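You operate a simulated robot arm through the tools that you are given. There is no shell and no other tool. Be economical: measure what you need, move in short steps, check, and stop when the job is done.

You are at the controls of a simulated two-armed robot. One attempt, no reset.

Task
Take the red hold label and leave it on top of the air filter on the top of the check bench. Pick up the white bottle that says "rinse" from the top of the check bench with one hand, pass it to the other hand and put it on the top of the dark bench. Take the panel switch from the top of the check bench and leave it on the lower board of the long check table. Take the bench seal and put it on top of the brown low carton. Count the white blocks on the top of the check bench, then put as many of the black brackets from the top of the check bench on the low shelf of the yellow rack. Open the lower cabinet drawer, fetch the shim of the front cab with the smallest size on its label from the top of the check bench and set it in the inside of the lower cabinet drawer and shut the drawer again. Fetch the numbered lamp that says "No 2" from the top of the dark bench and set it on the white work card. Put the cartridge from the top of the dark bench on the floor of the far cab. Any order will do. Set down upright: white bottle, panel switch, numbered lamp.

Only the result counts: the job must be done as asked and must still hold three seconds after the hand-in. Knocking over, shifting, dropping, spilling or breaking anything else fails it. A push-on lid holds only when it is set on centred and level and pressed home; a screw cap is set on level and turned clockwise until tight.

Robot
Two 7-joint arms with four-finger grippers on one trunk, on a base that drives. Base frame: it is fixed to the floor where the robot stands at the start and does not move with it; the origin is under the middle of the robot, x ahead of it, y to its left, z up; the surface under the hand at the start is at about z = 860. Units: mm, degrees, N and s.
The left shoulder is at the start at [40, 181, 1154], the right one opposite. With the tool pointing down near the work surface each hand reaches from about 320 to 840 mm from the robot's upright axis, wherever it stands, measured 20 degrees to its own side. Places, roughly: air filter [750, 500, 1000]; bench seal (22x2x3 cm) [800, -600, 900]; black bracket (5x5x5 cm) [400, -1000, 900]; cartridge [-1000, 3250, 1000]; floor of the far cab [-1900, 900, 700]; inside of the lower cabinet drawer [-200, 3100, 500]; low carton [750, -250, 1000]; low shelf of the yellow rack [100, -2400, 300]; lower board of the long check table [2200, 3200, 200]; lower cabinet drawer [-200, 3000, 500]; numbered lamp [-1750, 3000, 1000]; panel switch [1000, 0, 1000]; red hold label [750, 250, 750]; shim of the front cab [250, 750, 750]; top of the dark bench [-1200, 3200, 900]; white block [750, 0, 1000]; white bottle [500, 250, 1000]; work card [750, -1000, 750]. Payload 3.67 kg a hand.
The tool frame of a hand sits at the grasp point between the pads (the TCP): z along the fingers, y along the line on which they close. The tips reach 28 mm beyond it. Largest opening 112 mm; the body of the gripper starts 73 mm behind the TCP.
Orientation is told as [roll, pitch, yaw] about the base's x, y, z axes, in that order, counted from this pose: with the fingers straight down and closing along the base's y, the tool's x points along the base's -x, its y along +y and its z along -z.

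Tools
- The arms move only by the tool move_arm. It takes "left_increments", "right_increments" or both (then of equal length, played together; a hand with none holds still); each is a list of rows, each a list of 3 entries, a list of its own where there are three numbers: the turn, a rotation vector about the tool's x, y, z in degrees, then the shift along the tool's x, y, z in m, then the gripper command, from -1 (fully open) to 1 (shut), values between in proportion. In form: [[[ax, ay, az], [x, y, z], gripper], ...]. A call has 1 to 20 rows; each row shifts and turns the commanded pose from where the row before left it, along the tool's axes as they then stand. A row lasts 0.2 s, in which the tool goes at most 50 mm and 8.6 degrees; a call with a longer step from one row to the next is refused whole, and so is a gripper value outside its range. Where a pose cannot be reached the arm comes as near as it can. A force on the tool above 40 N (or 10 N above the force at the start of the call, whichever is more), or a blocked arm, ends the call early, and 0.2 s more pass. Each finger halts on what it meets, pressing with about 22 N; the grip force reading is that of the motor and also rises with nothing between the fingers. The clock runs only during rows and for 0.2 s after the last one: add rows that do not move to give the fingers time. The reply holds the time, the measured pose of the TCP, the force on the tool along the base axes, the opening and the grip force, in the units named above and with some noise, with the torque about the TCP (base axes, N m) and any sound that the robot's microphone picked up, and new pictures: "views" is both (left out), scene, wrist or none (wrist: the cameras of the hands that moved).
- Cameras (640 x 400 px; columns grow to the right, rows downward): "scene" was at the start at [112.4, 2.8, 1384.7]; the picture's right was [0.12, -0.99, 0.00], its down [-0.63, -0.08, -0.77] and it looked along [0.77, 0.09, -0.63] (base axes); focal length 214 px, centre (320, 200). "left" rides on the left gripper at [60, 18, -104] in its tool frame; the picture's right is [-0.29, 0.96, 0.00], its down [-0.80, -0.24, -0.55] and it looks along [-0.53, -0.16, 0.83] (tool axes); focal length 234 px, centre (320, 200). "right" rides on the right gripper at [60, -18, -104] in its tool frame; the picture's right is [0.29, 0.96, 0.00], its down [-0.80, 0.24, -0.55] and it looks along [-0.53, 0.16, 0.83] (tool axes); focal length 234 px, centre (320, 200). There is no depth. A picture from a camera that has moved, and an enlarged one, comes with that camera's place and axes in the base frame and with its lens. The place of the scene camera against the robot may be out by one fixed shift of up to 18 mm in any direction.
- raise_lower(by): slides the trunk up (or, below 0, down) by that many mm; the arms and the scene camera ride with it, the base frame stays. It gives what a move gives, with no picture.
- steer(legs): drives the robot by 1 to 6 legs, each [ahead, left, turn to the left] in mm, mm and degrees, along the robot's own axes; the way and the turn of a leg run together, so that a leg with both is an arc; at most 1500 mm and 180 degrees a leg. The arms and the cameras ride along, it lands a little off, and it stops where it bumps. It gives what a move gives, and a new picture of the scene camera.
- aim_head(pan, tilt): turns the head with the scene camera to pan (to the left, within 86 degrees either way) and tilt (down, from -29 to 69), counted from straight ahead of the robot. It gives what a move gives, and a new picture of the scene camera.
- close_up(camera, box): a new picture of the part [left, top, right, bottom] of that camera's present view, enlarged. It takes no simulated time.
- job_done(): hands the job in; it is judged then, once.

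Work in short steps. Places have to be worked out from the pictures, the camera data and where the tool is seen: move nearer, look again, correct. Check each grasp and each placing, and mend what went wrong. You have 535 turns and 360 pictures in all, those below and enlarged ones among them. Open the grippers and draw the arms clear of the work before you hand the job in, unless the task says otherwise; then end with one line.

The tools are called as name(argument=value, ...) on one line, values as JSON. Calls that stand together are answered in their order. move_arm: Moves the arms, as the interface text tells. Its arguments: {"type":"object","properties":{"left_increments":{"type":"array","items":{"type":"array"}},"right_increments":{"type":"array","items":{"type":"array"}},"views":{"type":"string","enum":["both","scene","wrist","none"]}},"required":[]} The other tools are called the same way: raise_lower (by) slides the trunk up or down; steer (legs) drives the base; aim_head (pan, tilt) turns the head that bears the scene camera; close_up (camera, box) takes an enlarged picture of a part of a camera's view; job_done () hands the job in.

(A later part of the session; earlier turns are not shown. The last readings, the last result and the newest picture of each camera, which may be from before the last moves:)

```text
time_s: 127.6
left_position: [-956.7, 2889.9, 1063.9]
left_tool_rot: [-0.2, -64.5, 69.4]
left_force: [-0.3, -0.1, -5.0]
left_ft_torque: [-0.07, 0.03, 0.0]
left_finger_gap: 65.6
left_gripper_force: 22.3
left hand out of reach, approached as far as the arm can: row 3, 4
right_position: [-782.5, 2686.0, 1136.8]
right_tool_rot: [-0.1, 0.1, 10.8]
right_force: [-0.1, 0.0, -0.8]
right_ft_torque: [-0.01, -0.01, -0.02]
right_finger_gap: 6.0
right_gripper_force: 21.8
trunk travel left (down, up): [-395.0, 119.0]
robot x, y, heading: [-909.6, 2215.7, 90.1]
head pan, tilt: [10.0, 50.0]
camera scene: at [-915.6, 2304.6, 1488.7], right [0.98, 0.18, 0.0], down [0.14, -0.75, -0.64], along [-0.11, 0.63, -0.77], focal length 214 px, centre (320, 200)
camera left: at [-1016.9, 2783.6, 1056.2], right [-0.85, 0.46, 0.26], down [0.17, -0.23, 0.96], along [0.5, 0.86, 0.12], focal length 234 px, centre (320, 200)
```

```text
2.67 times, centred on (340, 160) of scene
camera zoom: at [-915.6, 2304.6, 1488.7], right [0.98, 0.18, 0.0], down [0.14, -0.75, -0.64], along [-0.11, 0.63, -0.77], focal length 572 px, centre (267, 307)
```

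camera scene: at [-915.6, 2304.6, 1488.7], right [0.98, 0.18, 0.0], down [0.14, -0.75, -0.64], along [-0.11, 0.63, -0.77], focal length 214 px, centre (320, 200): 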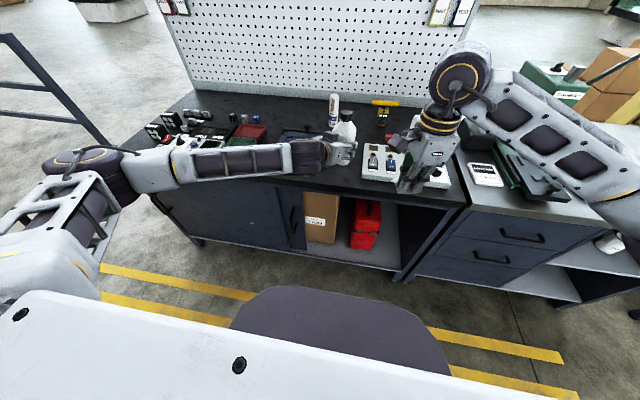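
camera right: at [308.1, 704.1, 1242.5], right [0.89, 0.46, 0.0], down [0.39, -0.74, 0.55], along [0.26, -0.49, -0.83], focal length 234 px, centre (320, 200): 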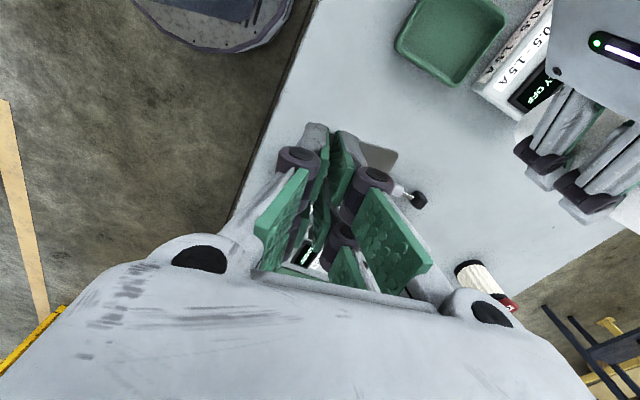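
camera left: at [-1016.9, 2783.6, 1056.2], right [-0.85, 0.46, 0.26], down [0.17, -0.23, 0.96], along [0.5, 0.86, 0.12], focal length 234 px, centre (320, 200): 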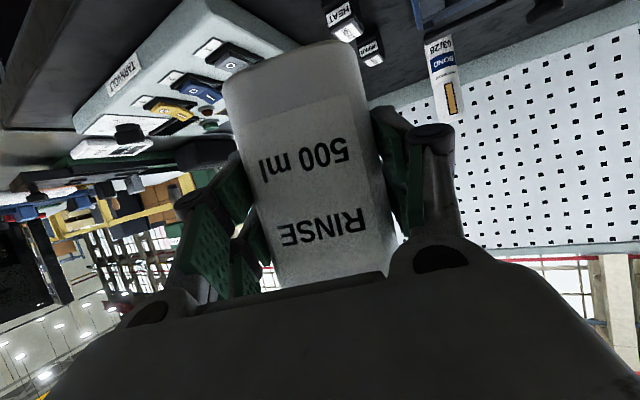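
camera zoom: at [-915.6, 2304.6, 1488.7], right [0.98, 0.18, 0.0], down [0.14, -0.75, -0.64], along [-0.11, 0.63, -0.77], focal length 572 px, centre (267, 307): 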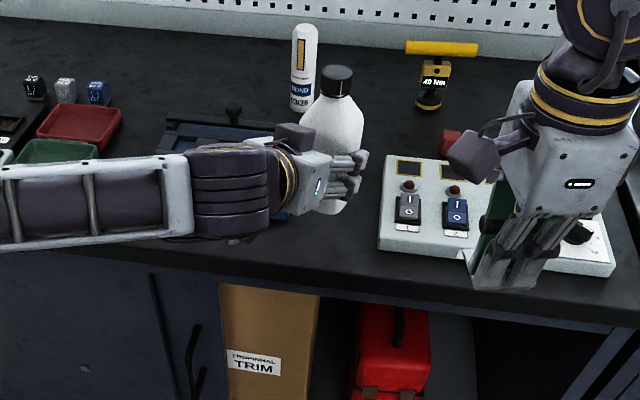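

The arm can't go lower in this pose; I use the trunk instead.

raise_lower(by=-70)

close_up(camera="scene", box=[220, 100, 460, 220])

close_up(camera="left", box=[160, 0, 480, 200])

```text
time_s: 128.7
left_position: [-957.1, 2889.6, 995.0]
left_tool_rot: [-0.2, -64.5, 69.3]
left_force: [0.1, 0.1, -5.7]
left_ft_torque: [-0.06, 0.04, -0.02]
left_finger_gap: 65.7
left_gripper_force: 22.2
right_position: [-782.0, 2685.7, 1067.0]
right_tool_rot: [-0.1, 0.1, 10.7]
right_force: [-0.4, 0.7, -0.7]
right_ft_torque: [0.01, 0.02, 0.01]
right_finger_gap: 6.2
right_gripper_force: 22.4
trunk travel left (down, up): [-325.0, 189.0]
robot x, y, heading: [-908.3, 2215.8, 90.0]
head pan, tilt: [10.0, 50.0]
```

```text
2.67 times, centred on (340, 160) of scene
camera zoom: at [-915.3, 2304.3, 1418.7], right [0.98, 0.18, 0.0], down [0.14, -0.75, -0.64], along [-0.11, 0.63, -0.77], focal length 572 px, centre (267, 307)
```

zoom: 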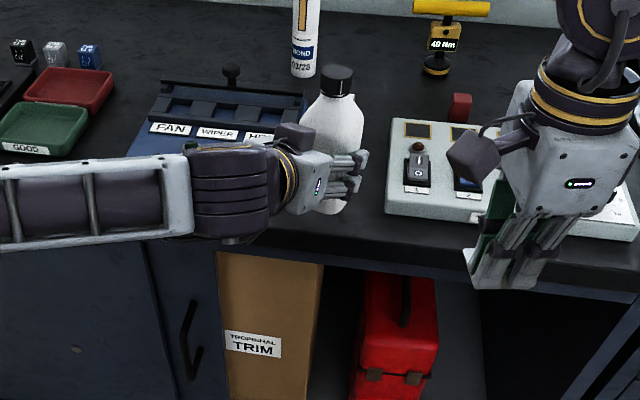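

```text
2.00 times, centred on (320, 100) of left
camera zoom: at [-1016.6, 2783.5, 986.6], right [-0.85, 0.46, 0.26], down [0.17, -0.23, 0.96], along [0.5, 0.86, 0.12], focal length 468 px, centre (320, 400)
```

zoom: 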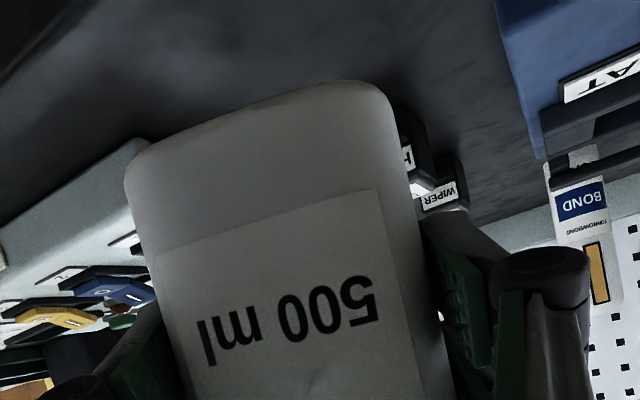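

Clear on both sides. Lower further gradually.

raise_lower(by=-22)

raise_lower(by=-6)

```text
time_s: 129.3
left_position: [-958.0, 2889.2, 973.6]
left_tool_rot: [-0.1, -64.5, 69.3]
left_force: [-0.7, 0.1, -5.1]
left_ft_torque: [-0.05, 0.01, -0.01]
left_finger_gap: 65.5
left_gripper_force: 22.0
right_position: [-781.2, 2685.8, 1044.0]
right_tool_rot: [-0.2, 0.0, 10.7]
right_force: [0.3, -0.5, -0.3]
right_ft_torque: [-0.02, -0.01, 0.03]
right_finger_gap: 6.1
right_gripper_force: 21.9
trunk travel left (down, up): [-303.0, 211.0]
robot x, y, heading: [-907.4, 2214.9, 90.0]
head pan, tilt: [10.0, 50.0]
```

```text
time_s: 129.9
left_position: [-957.5, 2888.9, 967.4]
left_tool_rot: [-0.2, -64.5, 69.3]
left_force: [-0.6, -0.1, -4.9]
left_ft_torque: [-0.04, 0.03, 0.0]
left_finger_gap: 65.4
left_gripper_force: 22.2
right_position: [-781.7, 2685.2, 1038.8]
right_tool_rot: [-0.2, 0.0, 10.7]
right_force: [-1.2, -0.5, -1.4]
right_ft_torque: [-0.01, -0.01, 0.01]
right_finger_gap: 6.0
right_gripper_force: 22.0
trunk travel left (down, up): [-297.0, 217.0]
robot x, y, heading: [-911.0, 2217.8, 90.0]
head pan, tilt: [10.0, 50.0]
```

raise_lower(by=-6)

close_up(camera="left", box=[160, 0, 480, 200])

```text
time_s: 130.4
left_position: [-956.9, 2889.6, 961.0]
left_tool_rot: [-0.3, -64.5, 69.2]
left_force: [-0.4, 0.9, -5.4]
left_ft_torque: [-0.03, 0.04, 0.01]
left_finger_gap: 65.4
left_gripper_force: 22.4
right_position: [-781.0, 2685.4, 1034.2]
right_tool_rot: [-0.1, 0.0, 10.8]
right_force: [-0.6, 0.0, -0.6]
right_ft_torque: [0.0, -0.02, 0.0]
right_finger_gap: 6.2
right_gripper_force: 21.5
trunk travel left (down, up): [-291.0, 223.0]
robot x, y, heading: [-904.6, 2213.6, 90.0]
head pan, tilt: [10.0, 50.0]
```

```text
2.00 times, centred on (320, 100) of left
camera zoom: at [-1016.6, 2783.4, 952.6], right [-0.85, 0.46, 0.26], down [0.17, -0.23, 0.96], along [0.5, 0.86, 0.12], focal length 468 px, centre (320, 400)
```

zoom: 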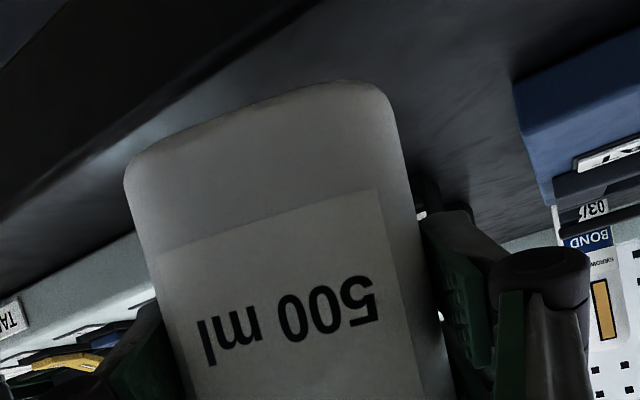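

raise_lower(by=-5)

raise_lower(by=-5)

raise_lower(by=-5)

```text
time_s: 131.0
left_position: [-957.2, 2889.5, 955.5]
left_tool_rot: [-0.2, -64.5, 69.3]
left_force: [0.4, 0.0, -6.0]
left_ft_torque: [-0.04, 0.03, 0.0]
left_finger_gap: 65.3
left_gripper_force: 22.0
right_position: [-780.4, 2684.9, 1028.5]
right_tool_rot: [-0.1, 0.0, 10.7]
right_force: [-0.1, 0.2, -0.8]
right_ft_torque: [-0.03, -0.04, 0.01]
right_finger_gap: 6.1
right_gripper_force: 21.3
trunk travel left (down, up): [-286.0, 228.0]
robot x, y, heading: [-906.2, 2216.1, 89.9]
head pan, tilt: [10.0, 50.0]
```

```text
time_s: 131.5
left_position: [-956.9, 2889.1, 951.2]
left_tool_rot: [-0.1, -64.6, 69.4]
left_force: [-0.4, -0.5, -5.0]
left_ft_torque: [-0.09, -0.01, -0.03]
left_finger_gap: 65.4
left_gripper_force: 21.8
right_position: [-781.1, 2685.9, 1023.2]
right_tool_rot: [-0.1, 0.1, 10.7]
right_force: [-0.2, 0.2, -0.5]
right_ft_torque: [-0.01, -0.01, 0.01]
right_finger_gap: 6.0
right_gripper_force: 21.8
trunk travel left (down, up): [-281.0, 233.0]
robot x, y, heading: [-909.0, 2210.6, 90.1]
head pan, tilt: [10.0, 50.0]
```

```text
time_s: 132.1
left_position: [-956.3, 2889.6, 945.2]
left_tool_rot: [-0.2, -64.6, 69.4]
left_force: [0.6, 0.4, -5.0]
left_ft_torque: [-0.05, 0.03, 0.02]
left_finger_gap: 65.5
left_gripper_force: 21.5
right_position: [-781.0, 2686.1, 1017.9]
right_tool_rot: [-0.1, 0.0, 10.7]
right_force: [0.6, 0.3, -0.3]
right_ft_torque: [0.02, -0.02, 0.01]
right_finger_gap: 6.0
right_gripper_force: 22.3
trunk travel left (down, up): [-276.0, 238.0]
robot x, y, heading: [-906.3, 2213.7, 90.1]
head pan, tilt: [10.0, 50.0]
```

close_up(camera="left", box=[160, 0, 480, 200])

close_up(camera="scene", box=[260, 100, 420, 200])

```text
2.00 times, centred on (320, 100) of left
camera zoom: at [-1016.6, 2783.4, 937.8], right [-0.85, 0.46, 0.26], down [0.17, -0.23, 0.96], along [0.5, 0.86, 0.12], focal length 468 px, centre (320, 400)
```

zoom: 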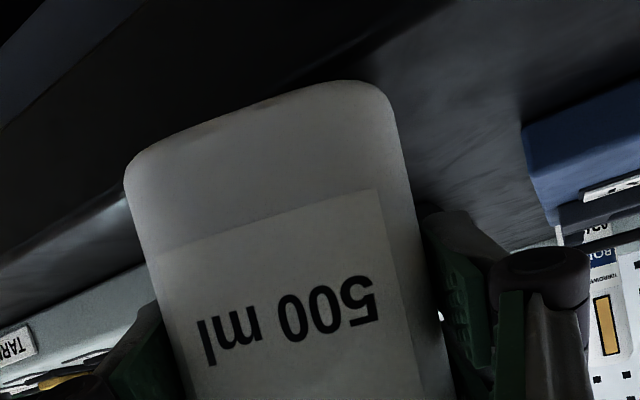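

```text
4.00 times, centred on (340, 150) of scene
camera zoom: at [-915.2, 2304.3, 1370.2], right [0.98, 0.18, 0.0], down [0.14, -0.75, -0.64], along [-0.11, 0.63, -0.77], focal length 858 px, centre (240, 400)
```

zoom: 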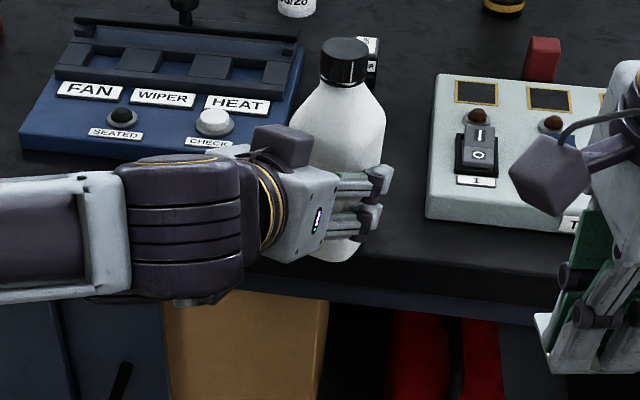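

Several views agree: bench edge y≈2828; height likely a bit below 890. Continue down.

raise_lower(by=-4)

raise_lower(by=-4)

```text
time_s: 132.6
left_position: [-956.8, 2889.0, 942.4]
left_tool_rot: [-0.3, -64.5, 69.2]
left_force: [0.5, 0.1, -6.0]
left_ft_torque: [-0.07, 0.05, 0.03]
left_finger_gap: 65.3
left_gripper_force: 21.4
right_position: [-780.6, 2685.7, 1014.9]
right_tool_rot: [-0.1, 0.0, 10.7]
right_force: [0.8, -0.7, -0.6]
right_ft_torque: [0.01, 0.02, 0.0]
right_finger_gap: 5.9
right_gripper_force: 22.2
trunk travel left (down, up): [-272.0, 242.0]
robot x, y, heading: [-911.3, 2214.4, 90.3]
head pan, tilt: [10.0, 50.0]
```

```text
time_s: 133.1
left_position: [-957.7, 2889.3, 940.9]
left_tool_rot: [-0.1, -64.7, 69.2]
left_force: [-0.1, 0.4, 2.3]
left_ft_torque: [0.06, -0.24, 0.04]
left_finger_gap: 65.5
left_gripper_force: 21.6
right_position: [-782.0, 2684.7, 1011.1]
right_tool_rot: [-0.1, 0.0, 10.8]
right_force: [-0.4, -0.5, -1.9]
right_ft_torque: [0.0, 0.01, 0.01]
right_finger_gap: 5.9
right_gripper_force: 22.7
trunk travel left (down, up): [-268.0, 246.0]
robot x, y, heading: [-909.6, 2213.7, 90.0]
head pan, tilt: [10.0, 50.0]
```

Contact (bench ≈883). Press a hair more, release and withdraw along the approach line.

raise_lower(by=-1.5)

move_arm(left_increments=[[[0, 0, 0], [0, 0, 0], 0.3], [[0, 0, 0], [0, 0, 0], 0], [[0, 0, 0], [0, 0, 0], -0.4], [[0, 0, 0], [0, 0, 0], -1], [[0, 0, 0], [0, 0, 0], -1]], views="wrist")

```text
time_s: 133.6
left_position: [-956.9, 2889.6, 939.3]
left_tool_rot: [-0.1, -64.8, 69.2]
left_force: [0.6, 4.5, 11.5]
left_ft_torque: [0.19, -0.55, 0.12]
left_finger_gap: 65.5
left_gripper_force: 22.1
right_position: [-780.9, 2684.7, 1010.4]
right_tool_rot: [0.0, 0.0, 10.7]
right_force: [0.8, 0.1, -0.5]
right_ft_torque: [-0.01, 0.01, -0.02]
right_finger_gap: 6.1
right_gripper_force: 21.8
trunk travel left (down, up): [-266.0, 247.0]
robot x, y, heading: [-906.7, 2217.7, 90.4]
head pan, tilt: [10.0, 50.0]
```

```text
time_s: 134.8
left_position: [-957.1, 2889.1, 937.2]
left_tool_rot: [-0.1, -64.4, 69.2]
left_force: [1.0, 0.5, -0.3]
left_ft_torque: [-0.02, -0.01, -0.01]
left_finger_gap: 111.9
left_gripper_force: 0.1
right_position: [-782.3, 2684.7, 1009.8]
right_tool_rot: [-0.2, -0.1, 10.7]
right_force: [-0.4, 0.4, 0.0]
right_ft_torque: [0.0, 0.01, 0.0]
right_finger_gap: 6.2
right_gripper_force: 21.9
trunk travel left (down, up): [-266.0, 247.0]
robot x, y, heading: [-906.5, 2217.1, 90.2]
head pan, tilt: [10.0, 50.0]
camera left: at [-1016.6, 2783.0, 928.5], right [-0.85, 0.46, 0.26], down [0.17, -0.23, 0.96], along [0.5, 0.86, 0.12], focal length 234 px, centre (320, 200)
```

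left: 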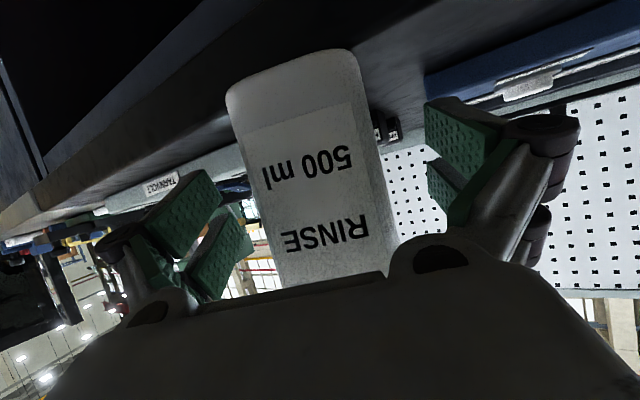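

Withdraw the left hand.

move_arm(left_increments=[[[0, 0, 0], [0, 0, -0.02], -1], [[0, 0, 0], [0, 0, -0.03], -1], [[0, 0, 0], [0, 0, -0.04], -1], [[0, 0, 0], [0, 0, -0.04], -1], [[0, 0, 0], [0, 0, -0.03], -1], [[0, 0, 0], [0, 0, 0], -1]], views="both")

```text
time_s: 136.2
left_position: [-1008.3, 2757.0, 1005.2]
left_tool_rot: [-0.1, -64.6, 69.3]
left_force: [0.7, 0.2, 0.4]
left_ft_torque: [0.01, 0.01, 0.0]
left_finger_gap: 111.7
left_gripper_force: 0.1
right_position: [-780.8, 2685.6, 1009.3]
right_tool_rot: [-0.1, 0.0, 10.7]
right_force: [0.1, 0.2, -1.1]
right_ft_torque: [-0.01, -0.01, 0.01]
right_finger_gap: 6.1
right_gripper_force: 21.8
trunk travel left (down, up): [-266.0, 247.0]
robot x, y, heading: [-909.0, 2220.3, 90.3]
head pan, tilt: [10.0, 50.0]
camera scene: at [-915.0, 2304.3, 1360.9], right [0.98, 0.18, 0.0], down [0.14, -0.75, -0.64], along [-0.11, 0.63, -0.77], focal length 214 px, centre (320, 200)
camera left: at [-1067.9, 2650.4, 996.5], right [-0.85, 0.46, 0.26], down [0.17, -0.23, 0.96], along [0.5, 0.86, 0.12], focal length 234 px, centre (320, 200)
```

scene: 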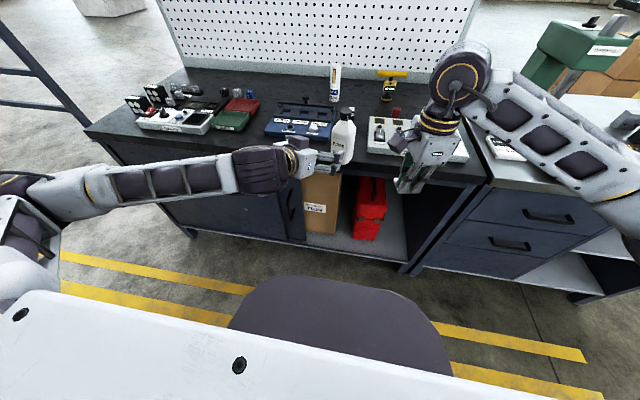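
left: 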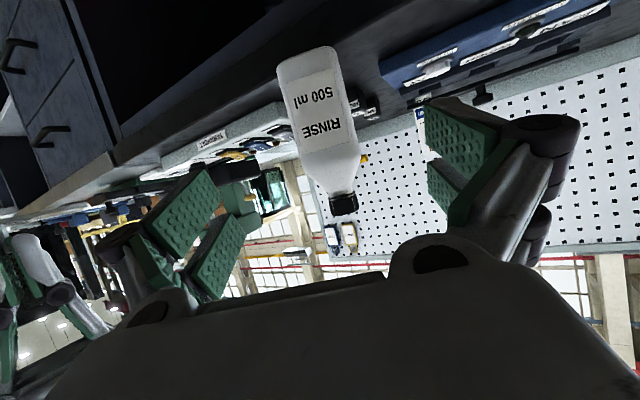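

Bottle stands on the dark bench. I turn the left hand back to pointing down, back off and drive right to face the drawer cabinet.

steer(legs=[[-250, 0, 0], [0, -650, 0]])

move_arm(left_increments=[[[0, 8.2, 0], [0, 0, -0.01], -1], [[0, 8.2, 0], [0, 0, -0.01], -1], [[0, 8.2, 0], [0, 0, -0.01], -1], [[0, 8.2, 0], [0, 0, 0], -1], [[0, 8.2, 0], [0, 0, 0], -1], [[0, 8.2, 0], [0, 0, 0], -1], [[0, 8.2, 0], [0, 0, 0], -1], [[0, 7.2, 0], [0, 0, 0], -1], [[0, 0, 0], [0, 0, 0], -1]], views="none")

aim_head(pan=0, tilt=35)

```text
time_s: 141.4
left_position: [-359.2, 2507.9, 1004.7]
left_tool_rot: [-0.2, -64.5, 69.2]
left_force: [0.1, -1.2, -0.5]
left_ft_torque: [0.0, 0.01, 0.0]
left_finger_gap: 112.0
left_gripper_force: 0.0
right_position: [-133.1, 2437.0, 1010.1]
right_tool_rot: [-0.1, -0.1, 10.7]
right_force: [0.3, 0.0, 0.1]
right_ft_torque: [0.01, 0.01, 0.04]
right_finger_gap: 5.9
right_gripper_force: 22.2
trunk travel left (down, up): [-266.0, 247.0]
robot x, y, heading: [-261.5, 1965.2, 90.3]
head pan, tilt: [10.0, 50.0]
camera scene: at [-266.4, 2055.8, 1361.0], right [0.98, 0.18, 0.0], down [0.14, -0.75, -0.64], along [-0.11, 0.63, -0.77], focal length 214 px, centre (320, 200)
```

scene: 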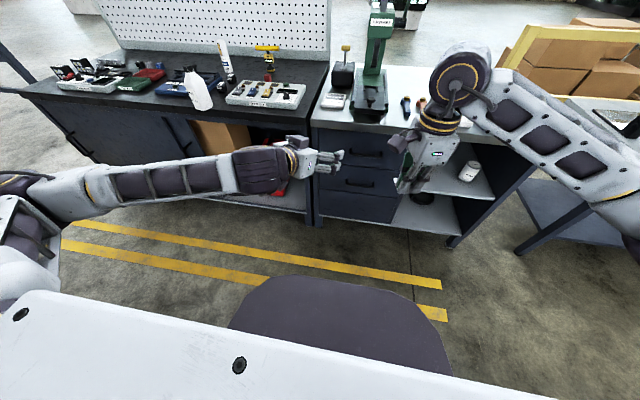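

```text
time_s: 143.4
left_position: [-370.0, 2484.9, 1020.3]
left_tool_rot: [0.0, 0.2, 69.2]
left_force: [-0.7, -0.6, 0.0]
left_ft_torque: [-0.01, 0.02, 0.03]
left_finger_gap: 112.0
left_gripper_force: 0.0
right_position: [-133.8, 2437.4, 1009.9]
right_tool_rot: [-0.1, 0.1, 10.7]
right_force: [-0.6, 0.1, -0.8]
right_ft_torque: [-0.02, -0.02, 0.03]
right_finger_gap: 6.1
right_gripper_force: 21.6
trunk travel left (down, up): [-266.0, 247.0]
robot x, y, heading: [-259.1, 1970.4, 90.0]
head pan, tilt: [10.0, 50.0]
```

```text
time_s: 144.2
left_position: [-369.3, 2484.7, 1021.6]
left_tool_rot: [-0.1, 0.1, 69.2]
left_force: [-0.6, -0.2, -0.4]
left_ft_torque: [-0.01, 0.01, -0.02]
left_finger_gap: 112.0
left_gripper_force: 0.2
right_position: [-132.4, 2437.1, 1008.9]
right_tool_rot: [0.0, 0.0, 10.8]
right_force: [-0.6, -0.4, -1.4]
right_ft_torque: [0.01, -0.02, 0.03]
right_finger_gap: 5.9
right_gripper_force: 22.2
trunk travel left (down, up): [-266.0, 247.0]
robot x, y, heading: [-261.7, 1966.9, 90.2]
head pan, tilt: [0.0, 35.0]
camera scene: at [-253.4, 2068.2, 1382.6], right [1.0, 0.0, 0.0], down [0.0, -0.57, -0.82], along [0.0, 0.82, -0.57], focal length 214 px, centre (320, 200)
```

scene: 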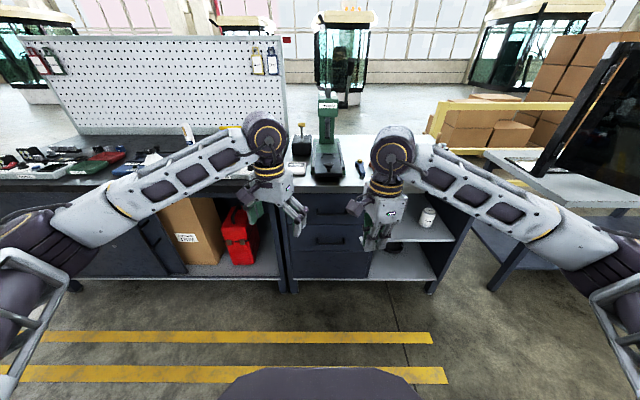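

close_up(camera="scene", box=[260, 170, 420, 300])

```text
3.08 times, centred on (340, 235) of scene
camera zoom: at [-253.4, 2068.2, 1382.6], right [1.0, 0.0, 0.0], down [0.0, -0.57, -0.82], along [0.0, 0.82, -0.57], focal length 660 px, centre (258, 92)
```

zoom: 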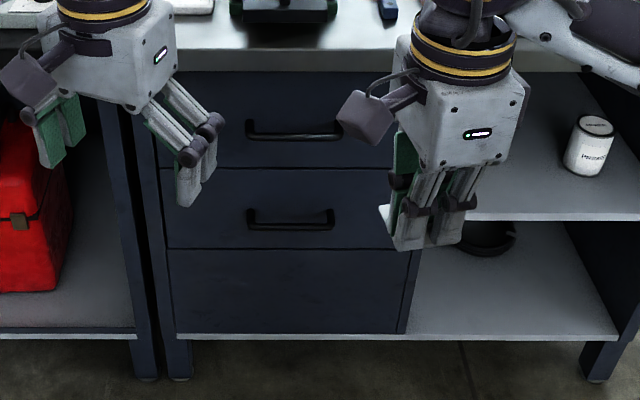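

Two drawers with bar handles; the lower one's handle is near x≈-205, z≈570. I move the right hand (shim) out to the right, lower the trunk and bring the left hand nearer to look.

move_arm(right_increments=[[[0, 0, 0], [-0.034, -0.0146, -0.02], 1], [[0, 0, 0], [-0.034, -0.0146, -0.02], 1], [[0, 0, 0], [-0.034, -0.0146, -0.02], 1], [[0, 0, 0], [-0.034, -0.0146, -0.02], 1], [[0, 0, 0], [-0.034, -0.0146, -0.02], 1], [[0, 0, 0], [0, 0, 0], 1]], views="none")

raise_lower(by=-250)

move_arm(left_increments=[[[0, 0, -5], [0, -0.025, 0], -1], [[0, 0, -5], [0, -0.035, 0], -1], [[0, 0, -5], [0, -0.035, 0], -1], [[0, 0, -5], [0, -0.035, 0], -1], [[0, 0, 0], [-0.03, 0, 0], -1], [[0, 0, 0], [-0.03, 0, 0], -1], [[0, 0, 0], [0, 0, 0], -1]], views="both")

```text
time_s: 145.6
left_position: [-370.7, 2486.8, 1020.9]
left_tool_rot: [0.0, 0.2, 69.3]
left_force: [0.6, -0.6, -0.1]
left_ft_torque: [-0.02, -0.03, -0.01]
left_finger_gap: 111.9
left_gripper_force: 0.0
right_position: [46.6, 2397.4, 1109.8]
right_tool_rot: [-0.1, -0.1, 10.8]
right_force: [0.1, 1.4, -1.0]
right_ft_torque: [-0.04, -0.01, 0.01]
right_finger_gap: 5.8
right_gripper_force: 21.8
trunk travel left (down, up): [-266.0, 247.0]
robot x, y, heading: [-259.1, 1968.2, 90.2]
head pan, tilt: [0.0, 35.0]
```

```text
time_s: 148.2
left_position: [-368.6, 2485.1, 771.6]
left_tool_rot: [-0.1, 0.2, 69.1]
left_force: [0.7, 0.1, -0.2]
left_ft_torque: [0.0, -0.02, 0.01]
left_finger_gap: 111.9
left_gripper_force: 0.0
right_position: [48.0, 2397.2, 859.1]
right_tool_rot: [-0.1, 0.0, 10.8]
right_force: [-0.6, -0.1, -0.8]
right_ft_torque: [-0.01, 0.02, -0.05]
right_finger_gap: 6.0
right_gripper_force: 21.3
trunk travel left (down, up): [-16.0, 497.0]
robot x, y, heading: [-256.5, 1969.2, 90.4]
head pan, tilt: [0.0, 35.0]
```

```text
time_s: 149.8
left_position: [-241.6, 2518.3, 772.4]
left_tool_rot: [0.0, 0.1, 89.1]
left_force: [0.5, -0.2, 0.1]
left_ft_torque: [0.01, 0.01, -0.01]
left_finger_gap: 111.9
left_gripper_force: 0.1
right_position: [47.0, 2395.7, 858.9]
right_tool_rot: [-0.2, 0.0, 10.7]
right_force: [0.3, 0.4, -0.1]
right_ft_torque: [0.0, 0.01, 0.02]
right_finger_gap: 5.9
right_gripper_force: 22.1
trunk travel left (down, up): [-16.0, 497.0]
robot x, y, heading: [-257.9, 1964.0, 90.4]
head pan, tilt: [0.0, 35.0]
camera scene: at [-253.5, 2067.9, 1132.5], right [1.0, 0.0, 0.0], down [0.0, -0.57, -0.82], along [0.0, 0.82, -0.57], focal length 214 px, centre (320, 200)
camera left: at [-260.7, 2457.2, 878.4], right [-0.95, 0.3, 0.0], down [0.25, 0.79, 0.55], along [0.17, 0.53, -0.83], focal length 234 px, centre (320, 200)
```

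scene: 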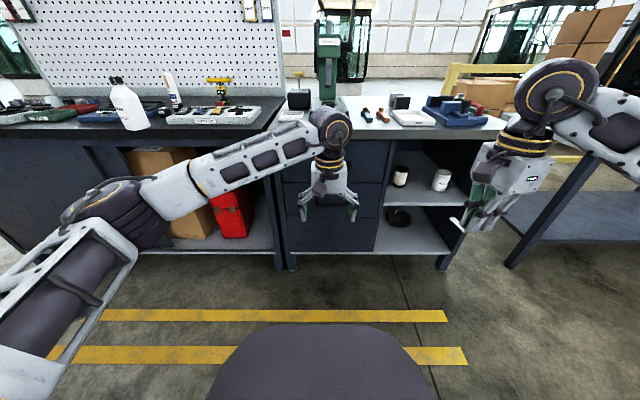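
left: 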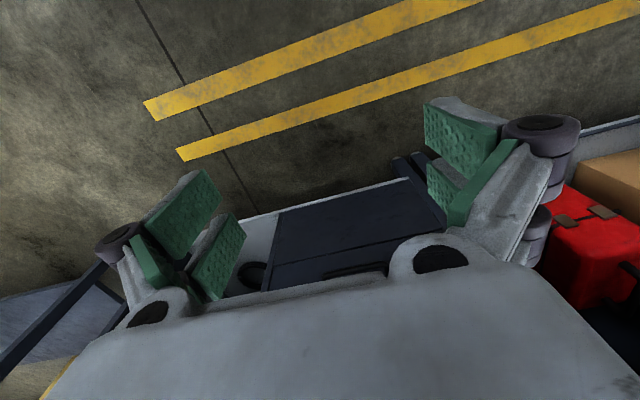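

The palm hides the handle here. I swing the left hand aside while yawing it +90° (to close along the drawer's depth), then view with the head camera.

move_arm(left_increments=[[[0, 0, 0], [0, 0.04, 0], -1], [[0, 0, 0], [0, 0.04, 0], -1], [[0, 0, 0], [0, 0.04, 0], -1], [[0, 0, 0], [0, 0.04, 0], -1], [[0, 0, -8.2], [0, 0, 0], -1], [[0, 0, -8.2], [0, 0, 0], -1], [[0, 0, -8.2], [0, 0, 0], -1], [[0, 0, -8.2], [0, 0, 0], -1], [[0, 0, -8.2], [0, 0, 0], -1], [[0, 0, -8.2], [0, 0, 0], -1], [[0, 0, -8.2], [0, 0, 0], -1], [[0, 0, -8.2], [0, 0, 0], -1], [[0, 0, -8.2], [0, 0, 0], -1], [[0, 0, -8.2], [0, 0, 0], -1], [[0, 0, -8.2], [0, 0, 0], -1], [[0, 0, 0], [0, 0, 0], -1]], views="both")

close_up(camera="scene", box=[260, 120, 420, 270])

```text
time_s: 153.2
left_position: [-402.4, 2519.5, 770.8]
left_tool_rot: [0.2, 0.0, 179.5]
left_force: [-0.4, 0.4, 0.1]
left_ft_torque: [0.04, -0.03, 0.0]
left_finger_gap: 112.0
left_gripper_force: 0.1
right_position: [47.7, 2396.5, 860.0]
right_tool_rot: [-0.1, 0.1, 10.7]
right_force: [0.4, 0.1, -0.7]
right_ft_torque: [0.01, -0.01, 0.01]
right_finger_gap: 5.8
right_gripper_force: 21.7
trunk travel left (down, up): [-16.0, 497.0]
robot x, y, heading: [-261.5, 1970.2, 90.5]
head pan, tilt: [0.0, 35.0]
camera scene: at [-253.4, 2068.0, 1132.5], right [1.0, 0.0, 0.0], down [0.0, -0.57, -0.82], along [0.0, 0.82, -0.57], focal length 214 px, centre (320, 200)
camera left: at [-342.0, 2500.2, 876.2], right [-0.3, -0.95, 0.0], down [-0.8, 0.25, 0.55], along [-0.53, 0.16, -0.83], focal length 234 px, centre (320, 200)
```

scene: 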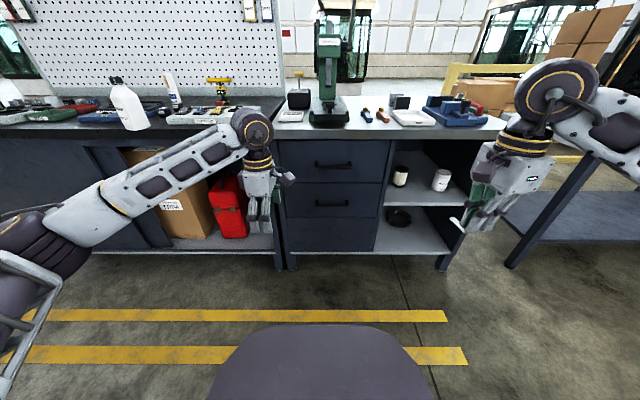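
left: 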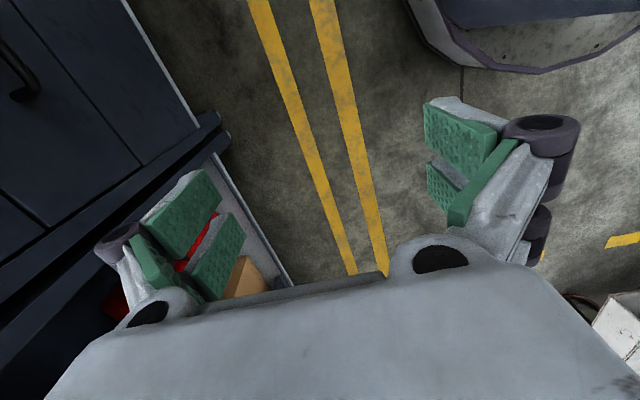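

```text
2.67 times, centred on (340, 195) of scene
camera zoom: at [-253.4, 2068.0, 1132.5], right [1.0, 0.0, 0.0], down [0.0, -0.57, -0.82], along [0.0, 0.82, -0.57], focal length 572 px, centre (267, 213)
```

zoom: 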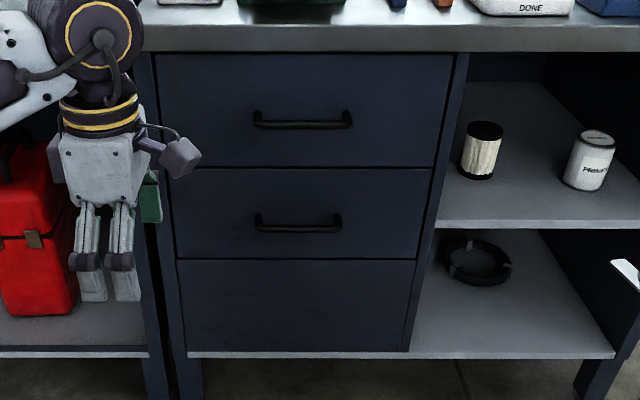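

Triangulated handle: about (-205, 2889, 517), and cabinet edge y≈2879, which makes me check how near the bottle is to the dark bench's edge.

close_up(camera="scene", box=[60, 60, 300, 160])

```text
2.67 times, centred on (180, 110) of scene
camera zoom: at [-253.4, 2068.0, 1132.5], right [1.0, 0.0, 0.0], down [0.0, -0.57, -0.82], along [0.0, 0.82, -0.57], focal length 572 px, centre (693, 440)
```

zoom: 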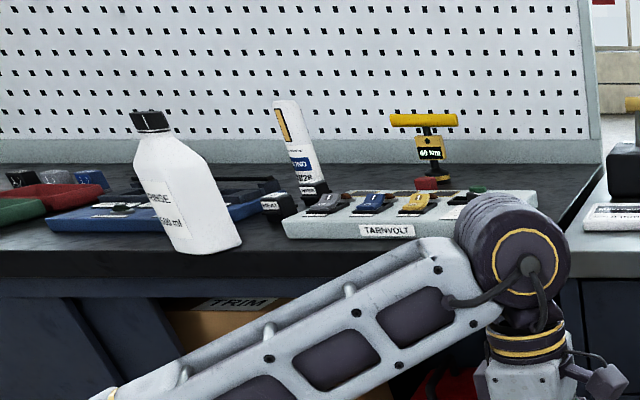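

close_up(camera="scene", box=[96, 125, 176, 175])

```text
8.00 times, centred on (136, 150) of scene
camera zoom: at [-253.4, 2068.0, 1132.5], right [1.0, 0.0, 0.0], down [0.0, -0.57, -0.82], along [0.0, 0.82, -0.57], focal length 1716 px, centre (1792, 600)
```

zoom: 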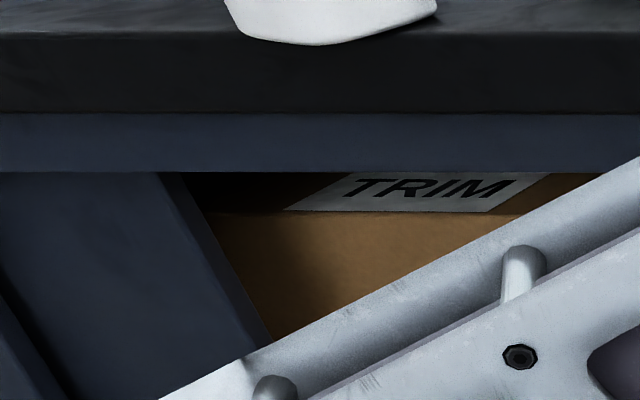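

The bottle's corner slightly overhangs; I'll push it further in when I return there. For the handle: tilt the left hand to point forward with fingers closing vertically.

move_arm(left_increments=[[[0, 0, 0], [0.035, -0.03, 0], 0], [[0, 0, 0], [0.035, -0.03, 0], 0], [[0, 0, 0], [0.035, -0.03, 0], 0], [[0, 0, 0], [0.035, -0.03, 0], 0], [[8.3, 0, 0], [0, 0, 0], 0], [[8.3, 0, 0], [0, 0, 0], 0], [[8.3, 0, 0], [0, 0, 0], 0], [[8.3, 0, 0], [0, 0, 0], 0], [[8.3, 0, 0], [0, 0, 0], 0], [[8.3, 0, 0], [0, 0, 0], 0], [[8.3, 0, 0], [0, 0, 0], 0], [[8.3, 0, 0], [0, 0, 0], 0], [[8.3, 0, 0], [0, 0, 0], 0], [[0, 0, 0], [0, 0, 0], 0]], views="both")

```text
time_s: 156.2
left_position: [-261.9, 2637.1, 770.8]
left_tool_rot: [-74.7, 0.0, 179.2]
left_force: [-0.7, -0.3, -0.4]
left_ft_torque: [0.01, -0.01, -0.04]
left_finger_gap: 55.8
left_gripper_force: 0.1
right_position: [47.2, 2397.6, 860.0]
right_tool_rot: [-0.1, 0.1, 10.7]
right_force: [-1.2, -0.1, -1.5]
right_ft_torque: [-0.01, -0.01, -0.01]
right_finger_gap: 6.0
right_gripper_force: 21.9
trunk travel left (down, up): [-16.0, 497.0]
robot x, y, heading: [-260.9, 1967.7, 90.1]
head pan, tilt: [0.0, 35.0]
camera scene: at [-254.0, 2068.3, 1132.5], right [1.0, 0.0, 0.0], down [0.0, -0.57, -0.82], along [0.0, 0.82, -0.57], focal length 214 px, centre (320, 200)
camera left: at [-202.4, 2531.5, 781.9], right [-0.29, -0.25, -0.92], down [-0.8, -0.46, 0.38], along [-0.52, 0.85, -0.07], focal length 234 px, centre (320, 200)
```

scene: 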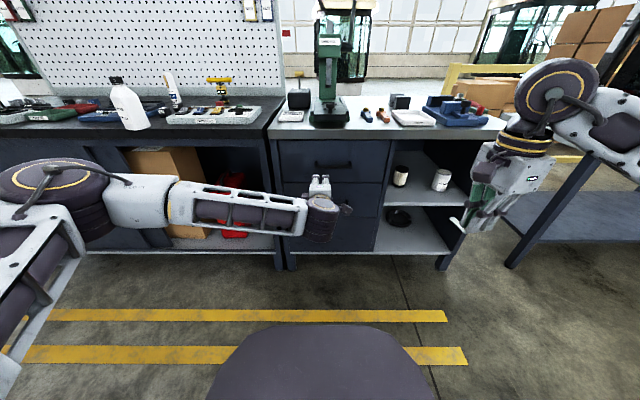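
left: 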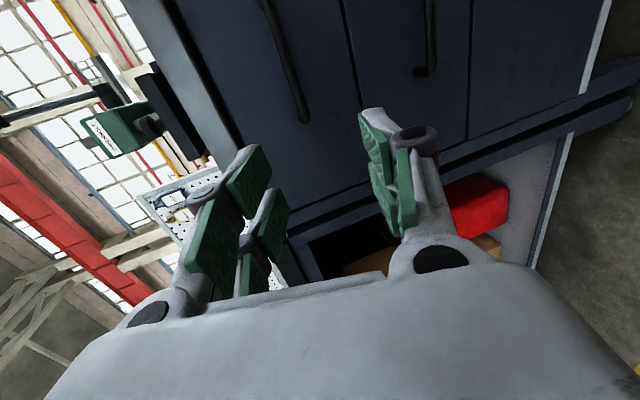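

The lower bar is at z≈520, y≈2890 spanning x≈-277…-130. Lower the left hand in front of it.

move_arm(left_increments=[[[0, 0, 0], [0.003, 0.0323, 0.0175], 0], [[0, 0, 0], [0.003, 0.0323, 0.0175], 0], [[0, 0, 0], [0.003, 0.0323, 0.0175], 0], [[0, 0, 0], [0.003, 0.0323, 0.0175], 0], [[0, 0, 0], [0.003, 0.0323, 0.0175], 0], [[0, 0, 0], [0.003, 0.0323, 0.0175], 0], [[0, 0, 0], [0.003, 0.0323, 0.0175], 0], [[0, 0, 0], [0, 0, 0], 0]], views="wrist")

```text
time_s: 157.9
left_position: [-240.6, 2695.5, 519.0]
left_tool_rot: [-74.6, 0.0, 179.3]
left_force: [-0.6, 0.0, 0.5]
left_ft_torque: [-0.01, 0.0, -0.01]
left_finger_gap: 56.1
left_gripper_force: 0.0
right_position: [48.3, 2397.1, 859.6]
right_tool_rot: [-0.1, 0.0, 10.7]
right_force: [0.0, 0.2, -1.4]
right_ft_torque: [-0.02, 0.0, -0.02]
right_finger_gap: 6.0
right_gripper_force: 22.2
trunk travel left (down, up): [-16.0, 497.0]
robot x, y, heading: [-261.7, 1968.3, 90.1]
head pan, tilt: [0.0, 35.0]
camera left: at [-181.5, 2589.1, 531.2], right [-0.29, -0.25, -0.92], down [-0.8, -0.46, 0.38], along [-0.52, 0.85, -0.07], focal length 234 px, centre (320, 200)
```

left: 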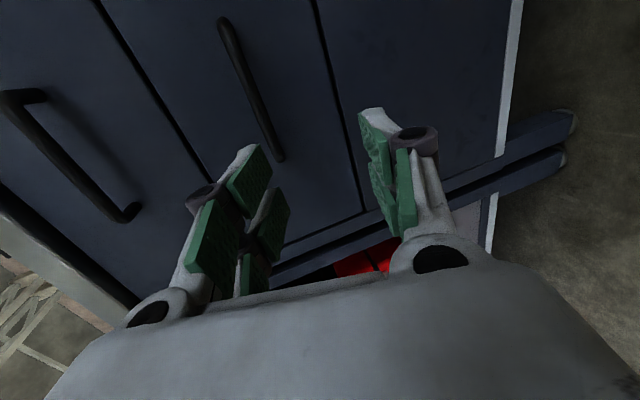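

Bar height now measures ≈536. Raise 16 mm, go 90 mm forward and remeasure.

move_arm(left_increments=[[[0, 0, 0], [0.008, -0.02, 0.025], 0], [[0, 0, 0], [0, -0.012, 0.035], 0], [[0, 0, 0], [0, -0.007, 0.03], 0], [[0, 0, 0], [0, 0, 0], 0]], views="wrist")

```text
time_s: 158.9
left_position: [-229.8, 2792.9, 534.9]
left_tool_rot: [-74.6, 0.0, 179.4]
left_force: [0.1, -0.8, -0.4]
left_ft_torque: [0.0, 0.01, -0.01]
left_finger_gap: 56.0
left_gripper_force: 0.1
right_position: [47.5, 2397.2, 858.1]
right_tool_rot: [0.0, 0.1, 10.7]
right_force: [0.8, 0.6, -0.2]
right_ft_torque: [-0.03, -0.05, 0.01]
right_finger_gap: 5.8
right_gripper_force: 22.2
trunk travel left (down, up): [-16.0, 497.0]
robot x, y, heading: [-259.8, 1968.3, 90.1]
head pan, tilt: [0.0, 35.0]
camera left: at [-171.1, 2687.0, 546.1], right [-0.29, -0.25, -0.92], down [-0.8, -0.46, 0.38], along [-0.52, 0.85, -0.07], focal length 234 px, centre (320, 200)
```

left: 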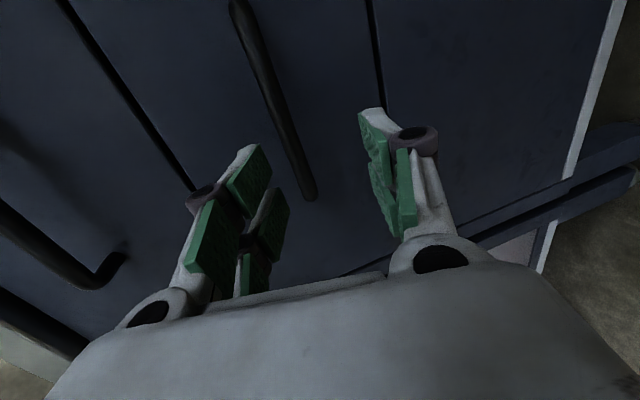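

Bar: y≈2894, z≈536. Advance most of the way.

move_arm(left_increments=[[[0, 0, 0], [0, -0.0086, 0.0295], 0], [[0, 0, 0], [0, -0.0086, 0.0295], 0], [[0, 0, 0], [0, 0, 0], 0]], views="wrist")

```text
time_s: 159.6
left_position: [-202.5, 2828.2, 516.2]
left_tool_rot: [-72.2, 0.3, 176.5]
left_force: [1.6, -7.2, 2.8]
left_ft_torque: [0.31, 0.13, 0.14]
left_finger_gap: 59.0
left_gripper_force: 1.5
left hand out of reach, approached as far as the arm can: row 2
right_position: [48.0, 2396.2, 859.0]
right_tool_rot: [-0.1, -0.1, 10.7]
right_force: [-0.2, -0.8, -1.1]
right_ft_torque: [-0.05, -0.07, 0.03]
right_finger_gap: 6.1
right_gripper_force: 21.6
trunk travel left (down, up): [-16.0, 497.0]
robot x, y, heading: [-262.6, 1971.3, 89.8]
head pan, tilt: [0.0, 35.0]
stopped in row 3 (left hand): the force on the tool passed its limit at 64 N (the readings are from after the stop); the commanded pose is now the measured one
camera left: at [-149.0, 2720.9, 532.1], right [-0.3, -0.27, -0.91], down [-0.83, -0.41, 0.39], along [-0.48, 0.87, -0.1], focal length 234 px, centre (320, 200)
```

left: 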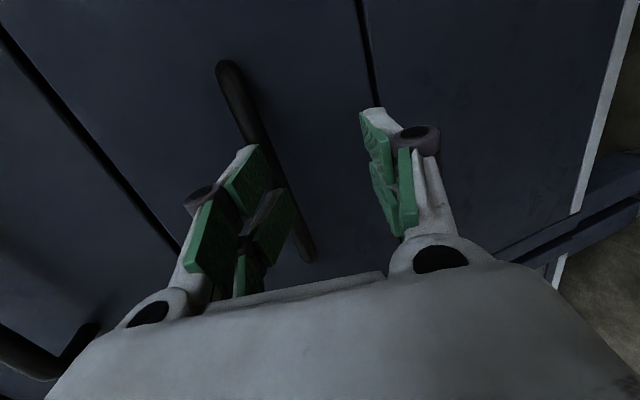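

The hand dropped at its reach limit and the upper finger touched something. Back off a little, and check that nothing moved.

move_arm(left_increments=[[[0, 0, 0], [0, 0, -0.03], 0], [[0, 0, 0], [0, -0.02, -0.02], 0], [[0, 0, 0], [0, 0, 0], 0]], views="both")

close_up(camera="scene", box=[240, 120, 420, 270])

```text
time_s: 160.4
left_position: [-205.8, 2788.5, 551.0]
left_tool_rot: [-72.4, 0.2, 176.6]
left_force: [0.3, -1.5, 0.4]
left_ft_torque: [-0.01, -0.04, 0.0]
left_finger_gap: 56.0
left_gripper_force: 0.1
right_position: [48.7, 2395.9, 859.2]
right_tool_rot: [-0.1, 0.0, 10.7]
right_force: [0.9, -0.2, -1.3]
right_ft_torque: [-0.03, 0.04, 0.01]
right_finger_gap: 5.8
right_gripper_force: 21.7
trunk travel left (down, up): [-16.0, 497.0]
robot x, y, heading: [-262.0, 1965.0, 90.3]
head pan, tilt: [0.0, 35.0]
camera scene: at [-253.2, 2068.1, 1132.5], right [1.0, 0.0, 0.0], down [0.0, -0.57, -0.82], along [0.0, 0.82, -0.57], focal length 214 px, centre (320, 200)
camera left: at [-152.9, 2680.3, 566.7], right [-0.3, -0.27, -0.91], down [-0.82, -0.41, 0.39], along [-0.48, 0.87, -0.1], focal length 234 px, centre (320, 200)
```

scene: 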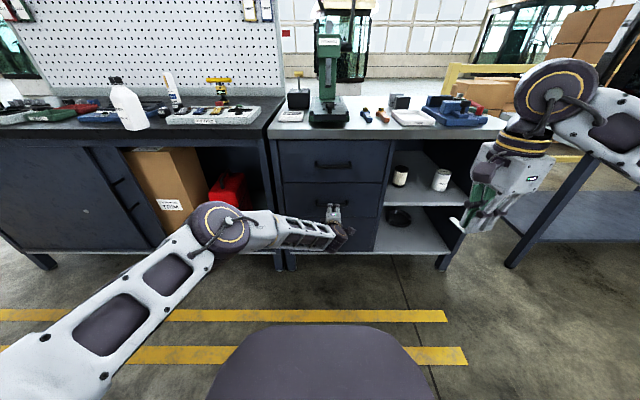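
left: 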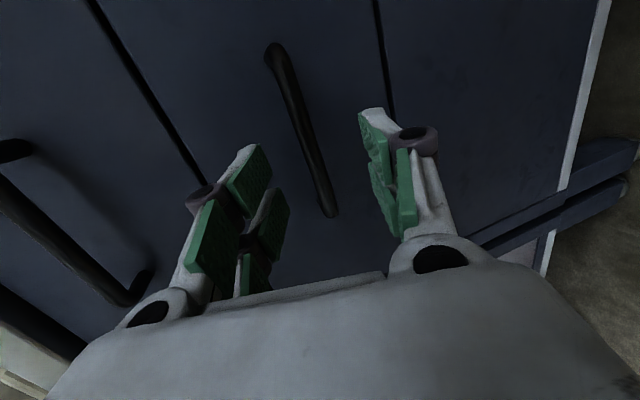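

```text
2.67 times, centred on (330, 195) of scene
camera zoom: at [-253.2, 2068.1, 1132.5], right [1.0, 0.0, 0.0], down [0.0, -0.57, -0.82], along [0.0, 0.82, -0.57], focal length 572 px, centre (293, 213)
```

zoom: 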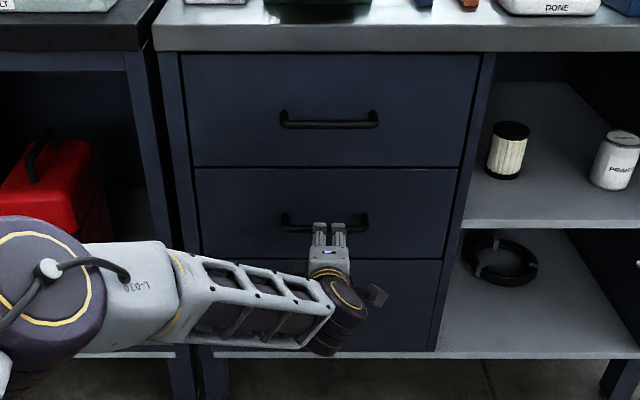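

The arm is near full stretch. Bar: (-208, 2884, 537). I pull the hand back 60 mm and drive the base forward instead.

move_arm(left_increments=[[[0, 0, 0], [0.0018, 0.0157, -0.0264], 0], [[0, 0, 0], [0.0017, 0.0157, -0.0264], 0], [[0, 0, 0], [0, 0, 0], 0]], views="none")

steer(legs=[[115, 0, 0]])

move_arm(left_increments=[[[0, 0, 0], [0, 0, 0], 0]], views="wrist")

```text
time_s: 161.2
left_position: [-205.8, 2727.5, 537.9]
left_tool_rot: [-72.4, 0.3, 176.7]
left_force: [-0.2, -0.3, 0.2]
left_ft_torque: [0.0, -0.04, 0.01]
left_finger_gap: 55.7
left_gripper_force: 0.0
right_position: [47.5, 2394.6, 858.2]
right_tool_rot: [-0.1, 0.0, 10.7]
right_force: [0.5, 0.8, -1.2]
right_ft_torque: [-0.02, 0.0, -0.01]
right_finger_gap: 5.8
right_gripper_force: 21.6
trunk travel left (down, up): [-16.0, 497.0]
robot x, y, heading: [-257.3, 1966.2, 90.1]
head pan, tilt: [0.0, 35.0]
```

```text
time_s: 162.5
left_position: [-205.9, 2846.2, 536.5]
left_tool_rot: [-72.4, 0.3, 176.6]
left_force: [0.5, 0.7, 0.6]
left_ft_torque: [0.06, 0.02, 0.0]
left_finger_gap: 55.7
left_gripper_force: 0.1
right_position: [48.3, 2513.3, 857.5]
right_tool_rot: [-0.1, 0.0, 10.8]
right_force: [-0.5, 0.9, -0.5]
right_ft_torque: [-0.05, -0.01, -0.01]
right_finger_gap: 6.2
right_gripper_force: 21.4
trunk travel left (down, up): [-16.0, 497.0]
robot x, y, heading: [-259.2, 2083.5, 90.1]
head pan, tilt: [0.0, 35.0]
camera scene: at [-253.5, 2185.6, 1132.3], right [1.0, 0.0, 0.0], down [0.0, -0.57, -0.82], along [0.0, 0.82, -0.57], focal length 214 px, centre (320, 200)
```

scene: 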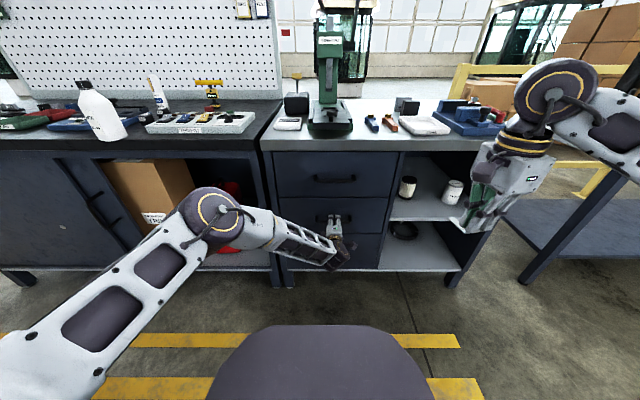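

```text
time_s: 162.9
left_position: [-204.4, 2844.5, 536.0]
left_tool_rot: [-72.5, 0.4, 176.5]
left_force: [0.5, -0.2, 0.8]
left_ft_torque: [0.02, -0.03, 0.0]
left_finger_gap: 56.0
left_gripper_force: 0.1
right_position: [47.5, 2512.6, 858.5]
right_tool_rot: [-0.1, 0.0, 10.7]
right_force: [0.3, 0.1, -0.1]
right_ft_torque: [-0.02, 0.01, 0.0]
right_finger_gap: 6.0
right_gripper_force: 22.4
trunk travel left (down, up): [-16.0, 497.0]
robot x, y, heading: [-259.2, 2084.4, 90.0]
head pan, tilt: [0.0, 35.0]
camera left: at [-152.3, 2736.9, 552.7], right [-0.3, -0.27, -0.91], down [-0.83, -0.41, 0.39], along [-0.48, 0.87, -0.1], focal length 234 px, centre (320, 200)
```

left: 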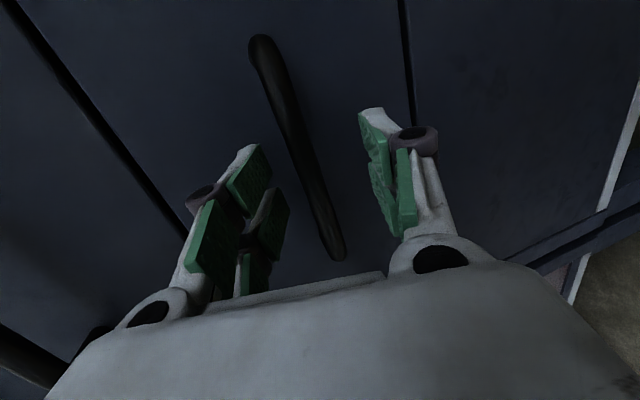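

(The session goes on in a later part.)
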